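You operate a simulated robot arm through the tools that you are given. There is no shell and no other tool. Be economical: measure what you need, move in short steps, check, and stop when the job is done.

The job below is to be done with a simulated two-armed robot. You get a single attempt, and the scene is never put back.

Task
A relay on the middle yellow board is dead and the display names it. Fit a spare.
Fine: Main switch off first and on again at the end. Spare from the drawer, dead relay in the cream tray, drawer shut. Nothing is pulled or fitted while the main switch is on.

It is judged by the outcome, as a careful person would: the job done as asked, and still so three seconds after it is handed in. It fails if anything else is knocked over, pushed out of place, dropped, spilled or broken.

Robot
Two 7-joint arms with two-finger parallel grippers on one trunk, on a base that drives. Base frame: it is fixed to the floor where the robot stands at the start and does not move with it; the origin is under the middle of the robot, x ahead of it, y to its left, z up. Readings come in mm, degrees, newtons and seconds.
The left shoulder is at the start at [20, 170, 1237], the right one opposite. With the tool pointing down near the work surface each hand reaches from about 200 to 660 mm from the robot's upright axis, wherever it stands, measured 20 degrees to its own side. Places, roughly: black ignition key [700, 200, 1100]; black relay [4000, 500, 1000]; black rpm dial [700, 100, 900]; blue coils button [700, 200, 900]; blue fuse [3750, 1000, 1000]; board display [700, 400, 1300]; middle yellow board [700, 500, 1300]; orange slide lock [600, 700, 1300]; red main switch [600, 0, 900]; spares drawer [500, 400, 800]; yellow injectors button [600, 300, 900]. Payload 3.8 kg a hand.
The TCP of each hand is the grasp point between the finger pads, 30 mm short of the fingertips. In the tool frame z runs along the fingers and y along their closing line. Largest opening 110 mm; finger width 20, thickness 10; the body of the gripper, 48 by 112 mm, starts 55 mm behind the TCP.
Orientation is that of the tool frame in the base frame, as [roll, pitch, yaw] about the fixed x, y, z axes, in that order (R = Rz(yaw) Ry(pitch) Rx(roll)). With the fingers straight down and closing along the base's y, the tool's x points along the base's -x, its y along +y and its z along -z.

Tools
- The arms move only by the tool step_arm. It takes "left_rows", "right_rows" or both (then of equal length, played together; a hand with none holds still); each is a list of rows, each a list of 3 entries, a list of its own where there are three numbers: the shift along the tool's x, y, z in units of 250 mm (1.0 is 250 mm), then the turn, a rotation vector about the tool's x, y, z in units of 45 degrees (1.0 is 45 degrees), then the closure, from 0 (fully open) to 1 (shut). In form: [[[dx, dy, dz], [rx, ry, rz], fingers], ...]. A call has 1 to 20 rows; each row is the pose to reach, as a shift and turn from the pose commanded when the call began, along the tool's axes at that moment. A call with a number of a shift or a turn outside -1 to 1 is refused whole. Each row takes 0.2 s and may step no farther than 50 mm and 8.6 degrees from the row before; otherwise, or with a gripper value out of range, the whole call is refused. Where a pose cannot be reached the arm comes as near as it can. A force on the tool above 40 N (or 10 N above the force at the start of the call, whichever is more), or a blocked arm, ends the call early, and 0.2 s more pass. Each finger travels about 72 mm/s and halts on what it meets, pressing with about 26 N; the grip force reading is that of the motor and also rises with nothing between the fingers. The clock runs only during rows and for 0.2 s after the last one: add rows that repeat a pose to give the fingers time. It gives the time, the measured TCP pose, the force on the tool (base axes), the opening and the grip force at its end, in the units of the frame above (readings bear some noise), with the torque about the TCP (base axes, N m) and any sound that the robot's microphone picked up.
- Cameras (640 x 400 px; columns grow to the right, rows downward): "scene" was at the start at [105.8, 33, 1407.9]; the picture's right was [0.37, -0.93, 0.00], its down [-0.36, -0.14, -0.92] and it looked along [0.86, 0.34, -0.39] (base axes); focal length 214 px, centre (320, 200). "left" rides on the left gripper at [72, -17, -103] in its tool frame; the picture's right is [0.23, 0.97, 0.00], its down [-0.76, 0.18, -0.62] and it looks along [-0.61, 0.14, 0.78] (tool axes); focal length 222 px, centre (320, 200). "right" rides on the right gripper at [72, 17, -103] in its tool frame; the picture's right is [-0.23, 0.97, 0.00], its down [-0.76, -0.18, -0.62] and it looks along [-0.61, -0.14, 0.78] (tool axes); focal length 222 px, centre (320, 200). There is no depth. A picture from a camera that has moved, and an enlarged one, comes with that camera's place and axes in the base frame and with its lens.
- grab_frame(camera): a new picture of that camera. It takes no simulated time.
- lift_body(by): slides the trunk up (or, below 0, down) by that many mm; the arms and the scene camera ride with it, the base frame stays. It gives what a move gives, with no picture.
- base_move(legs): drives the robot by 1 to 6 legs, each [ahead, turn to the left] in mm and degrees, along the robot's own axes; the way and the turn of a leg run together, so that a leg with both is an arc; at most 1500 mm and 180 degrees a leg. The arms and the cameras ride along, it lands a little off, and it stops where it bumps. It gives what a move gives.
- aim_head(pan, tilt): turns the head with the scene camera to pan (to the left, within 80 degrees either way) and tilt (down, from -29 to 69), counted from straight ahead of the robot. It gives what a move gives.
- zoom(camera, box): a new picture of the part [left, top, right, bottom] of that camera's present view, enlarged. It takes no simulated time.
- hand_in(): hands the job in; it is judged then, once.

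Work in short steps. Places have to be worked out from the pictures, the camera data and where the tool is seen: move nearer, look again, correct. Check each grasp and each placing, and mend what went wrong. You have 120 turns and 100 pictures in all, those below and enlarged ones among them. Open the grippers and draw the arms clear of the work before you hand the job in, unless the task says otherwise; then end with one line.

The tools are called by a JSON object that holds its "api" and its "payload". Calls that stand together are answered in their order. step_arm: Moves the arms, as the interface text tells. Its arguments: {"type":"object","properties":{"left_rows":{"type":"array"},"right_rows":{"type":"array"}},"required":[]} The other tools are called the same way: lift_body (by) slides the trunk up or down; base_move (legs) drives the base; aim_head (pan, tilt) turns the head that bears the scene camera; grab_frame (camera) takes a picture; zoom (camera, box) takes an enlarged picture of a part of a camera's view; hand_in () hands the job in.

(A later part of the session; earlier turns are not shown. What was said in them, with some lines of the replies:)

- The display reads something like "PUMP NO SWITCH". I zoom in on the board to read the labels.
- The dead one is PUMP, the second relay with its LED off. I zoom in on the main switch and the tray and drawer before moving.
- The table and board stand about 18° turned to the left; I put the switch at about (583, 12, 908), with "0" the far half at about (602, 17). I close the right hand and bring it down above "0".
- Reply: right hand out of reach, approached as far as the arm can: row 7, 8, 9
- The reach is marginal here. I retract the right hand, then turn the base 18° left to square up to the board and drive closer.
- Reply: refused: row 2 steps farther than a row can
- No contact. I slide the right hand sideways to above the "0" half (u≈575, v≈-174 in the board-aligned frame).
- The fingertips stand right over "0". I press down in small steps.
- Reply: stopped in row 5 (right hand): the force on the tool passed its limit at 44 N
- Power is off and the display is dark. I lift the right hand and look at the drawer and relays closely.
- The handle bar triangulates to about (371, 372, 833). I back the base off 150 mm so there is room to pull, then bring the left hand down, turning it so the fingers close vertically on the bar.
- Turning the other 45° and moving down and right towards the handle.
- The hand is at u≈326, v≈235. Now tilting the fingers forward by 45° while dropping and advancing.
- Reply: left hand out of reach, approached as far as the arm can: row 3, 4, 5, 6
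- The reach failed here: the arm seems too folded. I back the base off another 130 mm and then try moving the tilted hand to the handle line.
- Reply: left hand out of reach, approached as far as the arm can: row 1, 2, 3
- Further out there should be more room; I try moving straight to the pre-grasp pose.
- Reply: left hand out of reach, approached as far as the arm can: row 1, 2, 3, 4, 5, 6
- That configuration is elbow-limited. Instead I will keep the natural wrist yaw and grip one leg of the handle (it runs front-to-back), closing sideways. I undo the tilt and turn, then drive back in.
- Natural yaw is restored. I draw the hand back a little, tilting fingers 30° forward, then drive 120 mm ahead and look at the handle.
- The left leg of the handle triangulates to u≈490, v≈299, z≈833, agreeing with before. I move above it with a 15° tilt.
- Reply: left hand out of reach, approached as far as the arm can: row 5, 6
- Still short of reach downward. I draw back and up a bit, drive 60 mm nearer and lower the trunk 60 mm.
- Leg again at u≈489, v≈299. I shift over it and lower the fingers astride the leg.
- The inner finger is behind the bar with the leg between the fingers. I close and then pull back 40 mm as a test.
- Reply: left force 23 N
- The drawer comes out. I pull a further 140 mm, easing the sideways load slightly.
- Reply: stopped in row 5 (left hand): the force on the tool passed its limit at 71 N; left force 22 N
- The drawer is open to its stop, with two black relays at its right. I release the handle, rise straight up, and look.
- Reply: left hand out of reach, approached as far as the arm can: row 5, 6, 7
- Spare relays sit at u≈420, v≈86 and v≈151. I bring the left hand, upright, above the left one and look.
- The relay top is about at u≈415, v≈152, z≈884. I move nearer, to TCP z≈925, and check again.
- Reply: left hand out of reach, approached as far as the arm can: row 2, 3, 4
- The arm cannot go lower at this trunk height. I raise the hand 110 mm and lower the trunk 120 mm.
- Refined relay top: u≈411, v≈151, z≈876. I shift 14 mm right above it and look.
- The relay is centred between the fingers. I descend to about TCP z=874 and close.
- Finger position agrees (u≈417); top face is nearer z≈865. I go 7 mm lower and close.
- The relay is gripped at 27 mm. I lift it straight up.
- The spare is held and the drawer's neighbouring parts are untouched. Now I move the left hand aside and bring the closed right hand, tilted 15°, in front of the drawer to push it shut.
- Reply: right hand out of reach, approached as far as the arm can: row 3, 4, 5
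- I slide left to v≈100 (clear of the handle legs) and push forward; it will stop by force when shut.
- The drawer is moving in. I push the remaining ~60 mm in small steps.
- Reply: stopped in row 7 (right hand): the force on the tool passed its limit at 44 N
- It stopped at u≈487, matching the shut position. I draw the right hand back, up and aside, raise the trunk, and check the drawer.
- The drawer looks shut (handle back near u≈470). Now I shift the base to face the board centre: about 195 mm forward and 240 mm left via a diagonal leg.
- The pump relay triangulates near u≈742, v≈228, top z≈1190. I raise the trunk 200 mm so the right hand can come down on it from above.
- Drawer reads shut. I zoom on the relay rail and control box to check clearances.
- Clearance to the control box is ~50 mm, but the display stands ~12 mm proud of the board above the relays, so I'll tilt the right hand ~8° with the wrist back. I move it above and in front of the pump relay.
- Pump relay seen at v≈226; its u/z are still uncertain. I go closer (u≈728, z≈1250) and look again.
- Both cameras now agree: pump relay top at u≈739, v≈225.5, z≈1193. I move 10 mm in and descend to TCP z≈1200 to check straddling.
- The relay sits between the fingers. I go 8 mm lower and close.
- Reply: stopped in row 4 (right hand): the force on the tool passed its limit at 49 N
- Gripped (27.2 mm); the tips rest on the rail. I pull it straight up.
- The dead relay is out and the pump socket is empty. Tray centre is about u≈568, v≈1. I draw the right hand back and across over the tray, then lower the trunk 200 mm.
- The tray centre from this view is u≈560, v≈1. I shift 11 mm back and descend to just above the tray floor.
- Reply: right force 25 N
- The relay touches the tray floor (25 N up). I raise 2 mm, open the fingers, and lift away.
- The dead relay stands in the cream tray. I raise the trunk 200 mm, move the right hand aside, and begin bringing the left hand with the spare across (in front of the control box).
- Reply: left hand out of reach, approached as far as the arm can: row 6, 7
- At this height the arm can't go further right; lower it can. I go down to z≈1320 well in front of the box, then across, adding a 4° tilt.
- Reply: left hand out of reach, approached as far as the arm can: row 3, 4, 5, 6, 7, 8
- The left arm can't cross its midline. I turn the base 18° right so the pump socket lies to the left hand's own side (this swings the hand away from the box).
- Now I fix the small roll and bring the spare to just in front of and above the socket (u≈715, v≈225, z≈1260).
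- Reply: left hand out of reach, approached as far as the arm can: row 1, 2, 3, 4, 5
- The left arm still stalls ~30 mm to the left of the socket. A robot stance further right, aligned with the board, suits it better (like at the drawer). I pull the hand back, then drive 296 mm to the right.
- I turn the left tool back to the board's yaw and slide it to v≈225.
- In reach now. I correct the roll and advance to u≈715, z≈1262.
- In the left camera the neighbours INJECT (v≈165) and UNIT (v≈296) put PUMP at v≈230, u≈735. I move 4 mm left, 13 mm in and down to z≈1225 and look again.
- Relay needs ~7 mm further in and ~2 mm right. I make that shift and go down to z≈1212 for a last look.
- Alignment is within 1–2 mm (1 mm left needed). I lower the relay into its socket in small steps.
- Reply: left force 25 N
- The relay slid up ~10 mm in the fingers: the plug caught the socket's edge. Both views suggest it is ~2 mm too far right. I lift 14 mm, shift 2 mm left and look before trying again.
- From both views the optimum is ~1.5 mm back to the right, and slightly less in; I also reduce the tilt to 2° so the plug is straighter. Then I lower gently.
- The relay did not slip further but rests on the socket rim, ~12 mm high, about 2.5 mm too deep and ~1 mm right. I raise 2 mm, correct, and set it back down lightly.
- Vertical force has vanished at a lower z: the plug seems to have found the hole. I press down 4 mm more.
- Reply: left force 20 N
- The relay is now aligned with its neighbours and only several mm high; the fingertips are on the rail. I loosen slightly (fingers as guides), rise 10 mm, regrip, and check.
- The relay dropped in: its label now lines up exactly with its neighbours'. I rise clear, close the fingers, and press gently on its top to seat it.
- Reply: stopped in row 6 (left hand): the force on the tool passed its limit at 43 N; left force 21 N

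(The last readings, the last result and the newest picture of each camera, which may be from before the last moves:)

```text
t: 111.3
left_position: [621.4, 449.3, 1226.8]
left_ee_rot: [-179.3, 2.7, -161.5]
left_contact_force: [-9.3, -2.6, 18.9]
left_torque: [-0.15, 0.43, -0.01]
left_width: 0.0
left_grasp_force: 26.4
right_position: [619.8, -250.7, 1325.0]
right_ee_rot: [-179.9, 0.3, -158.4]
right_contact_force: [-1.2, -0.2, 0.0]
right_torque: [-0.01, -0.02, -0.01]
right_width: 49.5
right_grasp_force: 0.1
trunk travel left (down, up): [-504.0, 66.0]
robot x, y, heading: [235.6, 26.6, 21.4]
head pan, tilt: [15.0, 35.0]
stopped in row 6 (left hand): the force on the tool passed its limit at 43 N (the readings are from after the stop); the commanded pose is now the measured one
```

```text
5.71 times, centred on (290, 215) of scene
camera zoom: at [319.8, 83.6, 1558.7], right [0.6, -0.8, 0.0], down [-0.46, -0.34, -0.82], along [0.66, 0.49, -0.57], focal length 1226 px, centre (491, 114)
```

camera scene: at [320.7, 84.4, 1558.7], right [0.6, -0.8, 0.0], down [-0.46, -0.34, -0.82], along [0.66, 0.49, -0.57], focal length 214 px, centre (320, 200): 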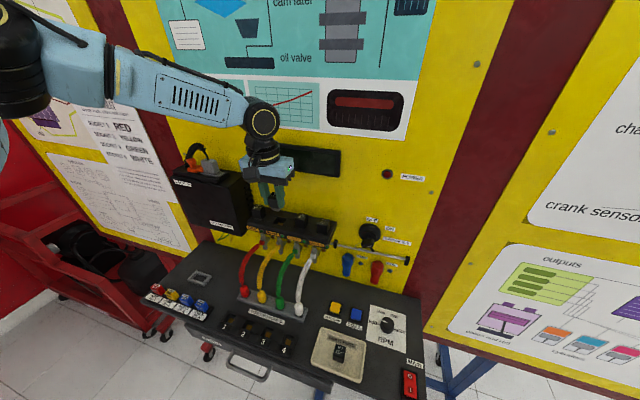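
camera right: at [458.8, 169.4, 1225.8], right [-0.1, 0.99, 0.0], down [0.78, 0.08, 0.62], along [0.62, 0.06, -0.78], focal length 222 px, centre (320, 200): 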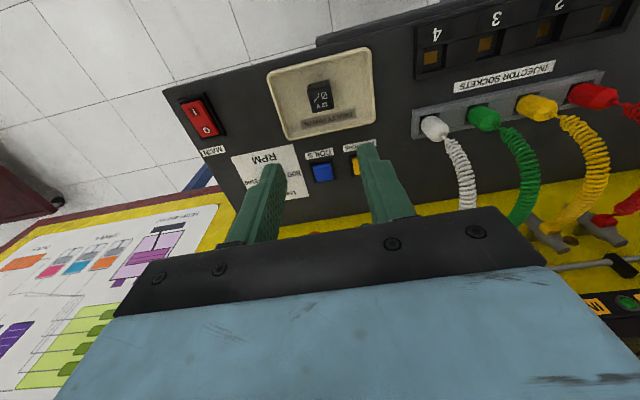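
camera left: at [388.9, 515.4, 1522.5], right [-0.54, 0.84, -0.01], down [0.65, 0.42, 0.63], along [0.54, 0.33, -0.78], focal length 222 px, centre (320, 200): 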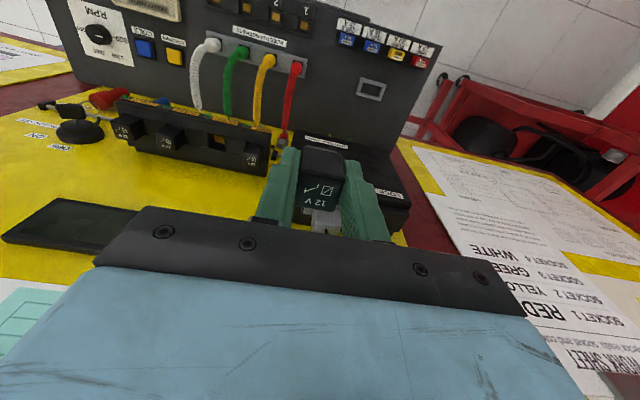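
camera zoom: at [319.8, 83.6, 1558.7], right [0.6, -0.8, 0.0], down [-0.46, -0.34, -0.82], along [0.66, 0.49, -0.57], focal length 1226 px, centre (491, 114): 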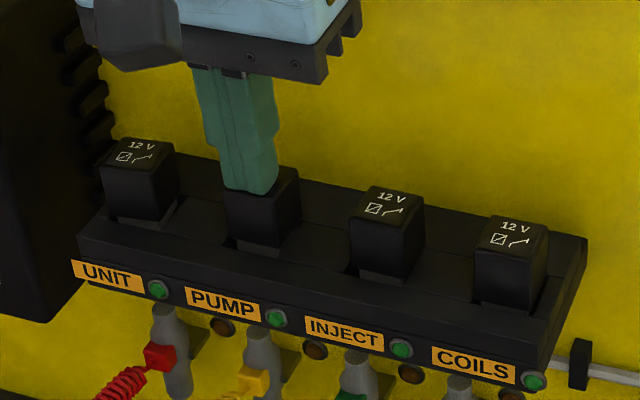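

Seated level with its neighbours. I lift and retract the left hand, then lower the trunk 200 mm for the switch.

{"api": "step_arm", "payload": {"left_rows": [[[0, 0, -0.12], [0, 0, 0], 1], [[0, 0, -0.26], [0, 0, 0], 1], [[0.18, 0, -0.3], [0, 0, 0], 0.8], [[0.36, 0, -0.3], [0, 0, 0], 0.6], [[0.54, 0, -0.3], [0, 0, 0], 0.5], [[0.72, 0.05, -0.3], [0, 0, 0], 0.5], [[0.85, 0.15, -0.3], [0, 0, 0], 0.5]]}}

{"api": "zoom", "payload": {"camera": "scene", "box": [230, 180, 350, 270]}}

{"api": "lift_body", "payload": {"by": -200}}

```text
t: 112.9
left_position: [402.5, 419.6, 1289.1]
left_ee_rot: [-179.3, 2.7, -161.5]
left_contact_force: [0.2, -0.1, 0.2]
left_torque: [0.02, 0.04, 0.02]
left_width: 54.9
left_grasp_force: 0.0
right_position: [621.4, -250.0, 1325.7]
right_ee_rot: [-179.9, 0.3, -158.5]
right_contact_force: [0.3, 0.5, 0.5]
right_torque: [-0.01, -0.06, -0.02]
right_width: 49.5
right_grasp_force: 0.0
trunk travel left (down, up): [-504.0, 66.0]
robot x, y, heading: [232.7, 24.3, 21.3]
head pan, tilt: [15.0, 35.0]
```

```text
4.44 times, centred on (290, 225) of scene
camera zoom: at [320.1, 85.3, 1558.7], right [0.6, -0.8, 0.0], down [-0.46, -0.34, -0.82], along [0.66, 0.49, -0.57], focal length 953 px, centre (453, 89)
```

zoom: 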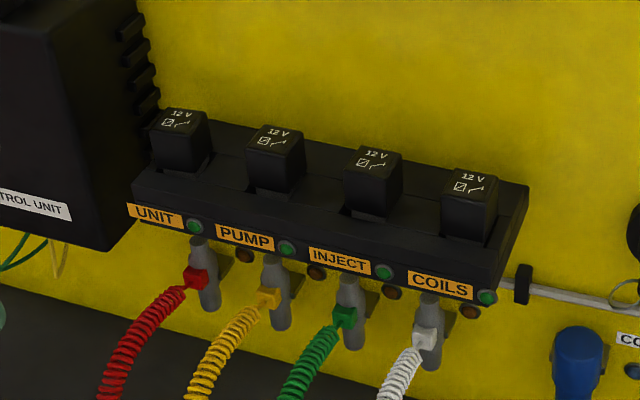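

```text
t: 115.1
left_position: [405.2, 419.2, 1089.7]
left_ee_rot: [-179.5, 2.6, -161.5]
left_contact_force: [0.2, -0.3, -1.0]
left_torque: [-0.04, -0.01, 0.02]
left_width: 54.7
left_grasp_force: 0.1
right_position: [622.2, -251.1, 1124.2]
right_ee_rot: [180.0, 0.1, -158.5]
right_contact_force: [-1.3, 0.4, -0.2]
right_torque: [-0.02, 0.03, -0.01]
right_width: 49.6
right_grasp_force: 0.0
trunk travel left (down, up): [-304.0, 266.0]
robot x, y, heading: [232.5, 24.2, 21.9]
head pan, tilt: [15.0, 35.0]
```

All four relays are level. Now I close the right hand and bring it above the main switch's "I" half.

{"api": "step_arm", "payload": {"right_rows": [[[-0.02, 0.12, 0], [0, 0, 0], 0.7], [[-0.04, 0.25, 0], [0, 0, 0], 0.9], [[-0.06, 0.38, 0.06], [0, 0, 0], 1], [[-0.09, 0.51, 0.12], [0, 0, 0], 1], [[-0.11, 0.64, 0.2], [0, 0, 0], 1], [[-0.13, 0.77, 0.28], [0, 0, 0], 1], [[-0.15, 0.89, 0.36], [0, 0, 0], 1], [[-0.17, 1.0, 0.45], [0, 0, 0], 1], [[-0.17, 1.0, 0.48], [0, 0, 0], 1]]}}

{"api": "zoom", "payload": {"camera": "right", "box": [200, 60, 440, 230]}}

```text
t: 117.1
left_position: [404.9, 418.3, 1088.3]
left_ee_rot: [-179.5, 2.6, -161.5]
left_contact_force: [0.2, 0.2, 0.2]
left_torque: [0.0, 0.03, 0.03]
left_width: 55.0
left_grasp_force: 0.0
right_position: [570.6, 1.2, 1005.4]
right_ee_rot: [179.9, 0.1, -158.5]
right_contact_force: [-0.7, -0.2, -0.8]
right_torque: [0.02, -0.01, 0.0]
right_width: 0.0
right_grasp_force: 25.9
trunk travel left (down, up): [-304.0, 266.0]
robot x, y, heading: [231.1, 25.0, 21.7]
head pan, tilt: [15.0, 35.0]
```

```text
2.35 times, centred on (320, 145) of right
camera zoom: at [496.4, -10.7, 1108.2], right [-0.14, 0.99, 0.0], down [0.77, 0.11, 0.63], along [0.62, 0.09, -0.78], focal length 523 px, centre (320, 329)
```

zoom: 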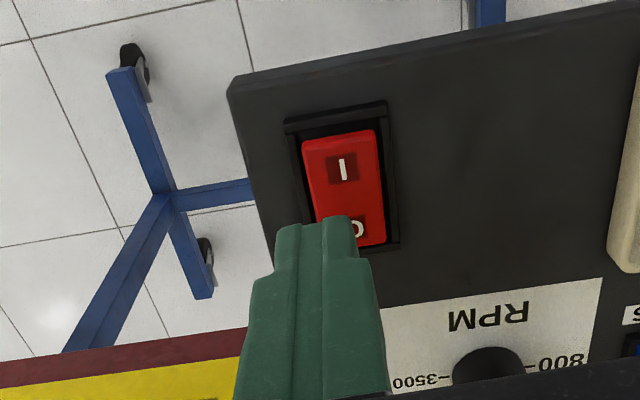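

"I" is at about (572, 9); the hand is ~7 mm too far right. I correct and press down.

{"api": "step_arm", "payload": {"right_rows": [[[0, 0.027, 0.05], [0, 0, 0], 1], [[0, 0.027, 0.14], [0, 0, 0], 1], [[0, 0.027, 0.2], [0, 0, 0], 1], [[0, 0.027, 0.225], [0, 0, 0], 1], [[0, 0.027, 0.24], [0, 0, 0], 1], [[0, 0.027, 0.25], [0, 0, 0], 1], [[0, 0.027, 0.26], [0, 0, 0], 1], [[0, 0.027, 0.27], [0, 0, 0], 1], [[0, 0.027, 0.28], [0, 0, 0], 1]]}}

{"api": "grab_frame", "payload": {"camera": "scene"}}

```text
t: 118.9
left_position: [403.9, 418.7, 1090.2]
left_ee_rot: [-179.5, 2.7, -161.6]
left_contact_force: [0.0, 0.2, -0.3]
left_torque: [0.0, -0.03, 0.02]
left_width: 55.2
left_grasp_force: 0.1
right_position: [569.3, 3.0, 942.8]
right_ee_rot: [180.0, 0.6, -158.4]
right_contact_force: [-6.2, -6.7, 16.3]
right_torque: [-0.12, 0.04, -0.04]
right_width: 0.0
right_grasp_force: 26.1
trunk travel left (down, up): [-304.0, 266.0]
robot x, y, heading: [235.9, 28.8, 21.5]
head pan, tilt: [15.0, 35.0]
stopped in row 8 (right hand): the force on the tool passed its limit at 45 N (the readings are from after the stop); the commanded pose is now the measured one
```

```text
12 pictures are left
camera scene: at [320.4, 83.7, 1358.7], right [0.6, -0.8, 0.0], down [-0.46, -0.34, -0.82], along [0.66, 0.49, -0.57], focal length 214 px, centre (320, 200)
```

scene: 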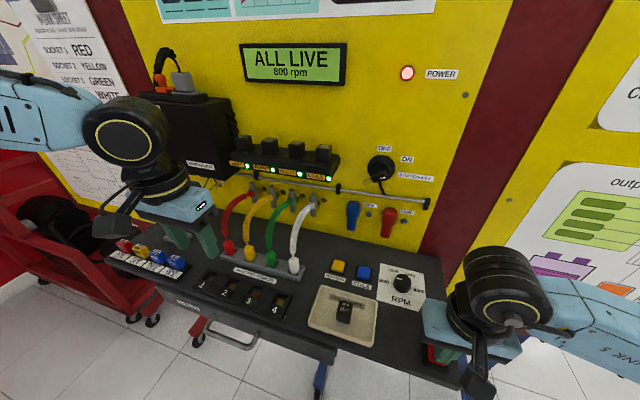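

The display says "ALL LIVE" with power on and all LEDs lit. I lift the right hand, open it, and draw both arms back.

{"api": "step_arm", "payload": {"right_rows": [[[0, 0, -0.15], [0, 0, 0], 1], [[0, 0, -0.33], [0, 0, 0], 1], [[0, 0, -0.52], [0, 0, 0], 0.8], [[0, 0, -0.7], [0, 0, 0], 0.6], [[0, 0, -0.88], [0, 0, 0], 0.4]], "left_rows": [[[0, 0, -0.12], [0, 0, 0], 0.5], [[0, 0.05, -0.24], [0, 0, 0], 0.4], [[0.05, 0.15, -0.34], [0, 0, 0], 0.3], [[0.1, 0.25, -0.4], [0, 0, 0], 0.2], [[0.15, 0.35, -0.4], [0, 0, 0], 0.1]]}}

{"api": "base_move", "payload": {"legs": [[-250, 0]]}}

{"api": "grab_frame", "payload": {"camera": "scene"}}

{"api": "zoom", "payload": {"camera": "scene", "box": [130, 190, 450, 390]}}

```text
t: 120.1
left_position: [337.8, 490.4, 1186.8]
left_ee_rot: [-179.4, 2.6, -161.5]
left_contact_force: [-0.1, 0.2, -0.6]
left_torque: [-0.01, -0.05, 0.03]
left_width: 98.9
left_grasp_force: 0.0
right_position: [563.6, 3.8, 1159.7]
right_ee_rot: [-180.0, 0.6, -158.4]
right_contact_force: [-0.6, 0.4, 0.0]
right_torque: [-0.02, 0.01, -0.01]
right_width: 65.9
right_grasp_force: 0.1
trunk travel left (down, up): [-304.0, 266.0]
robot x, y, heading: [232.2, 25.9, 21.7]
head pan, tilt: [15.0, 35.0]
```

```text
t: 121.9
left_position: [108.2, 398.8, 1185.8]
left_ee_rot: [-179.5, 2.5, -161.2]
left_contact_force: [-0.7, -0.7, 0.1]
left_torque: [0.0, -0.01, 0.0]
left_width: 98.9
left_grasp_force: 0.0
right_position: [337.2, -83.9, 1159.3]
right_ee_rot: [179.9, 0.5, -158.2]
right_contact_force: [-0.1, 0.7, 0.1]
right_torque: [0.05, -0.02, 0.0]
right_width: 65.9
right_grasp_force: 0.0
trunk travel left (down, up): [-304.0, 266.0]
robot x, y, heading: [3.7, -65.8, 21.9]
head pan, tilt: [15.0, 35.0]
```

```text
11 pictures are left
camera scene: at [93.5, -6.0, 1358.7], right [0.6, -0.8, 0.0], down [-0.46, -0.34, -0.82], along [0.66, 0.49, -0.57], focal length 214 px, centre (320, 200)
```

scene: 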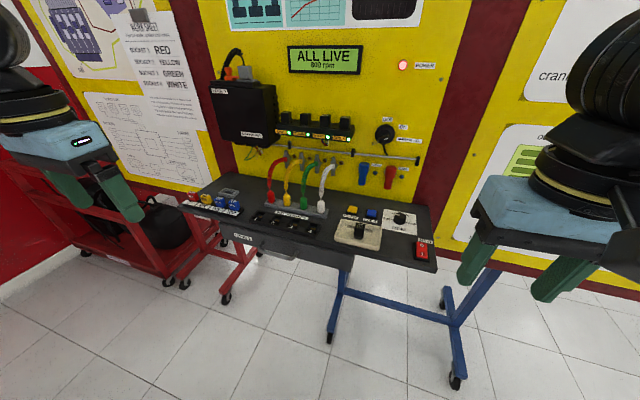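

```text
2.00 times, centred on (290, 290) of scene
camera zoom: at [93.5, -6.0, 1358.7], right [0.6, -0.8, 0.0], down [-0.46, -0.34, -0.82], along [0.66, 0.49, -0.57], focal length 429 px, centre (380, 20)
```

zoom: 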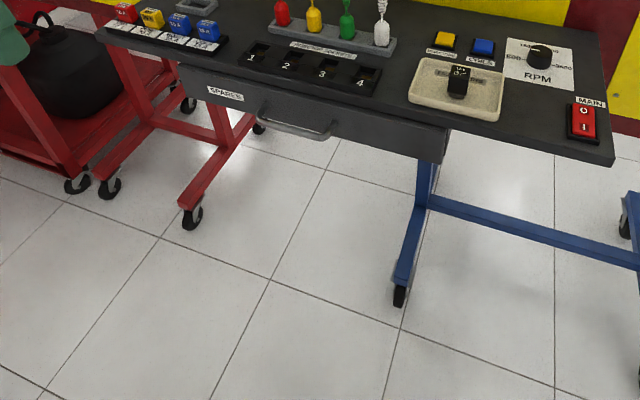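

Drawer, tray and switch look right. One last close look at the drawer edge.

{"api": "zoom", "payload": {"camera": "scene", "box": [215, 215, 365, 285]}}

```text
4.27 times, centred on (290, 250) of scene
camera zoom: at [93.5, -6.0, 1358.7], right [0.6, -0.8, 0.0], down [-0.46, -0.34, -0.82], along [0.66, 0.49, -0.57], focal length 915 px, centre (448, -13)
```

zoom: 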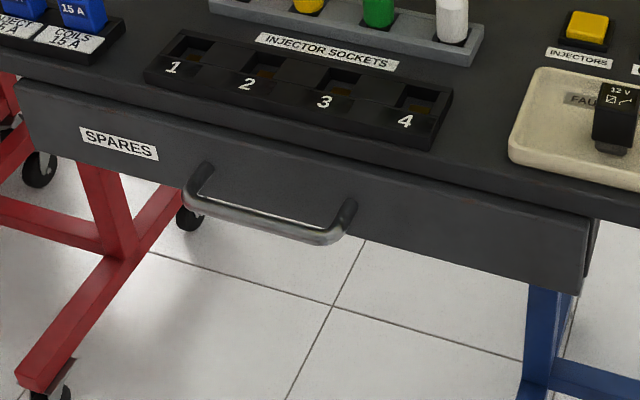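

The drawer is shut, the dead relay stands in the tray, the display reads ALL LIVE, and the arms are clear with grippers open. I hand it in.

{"api": "hand_in", "payload": {}}

```text
The job is handed in.
```

The dead PUMP relay is replaced with a spare from the drawer. The dead one is in the cream tray, the drawer is shut, and the main switch is back on with the display reading "ALL LIVE".
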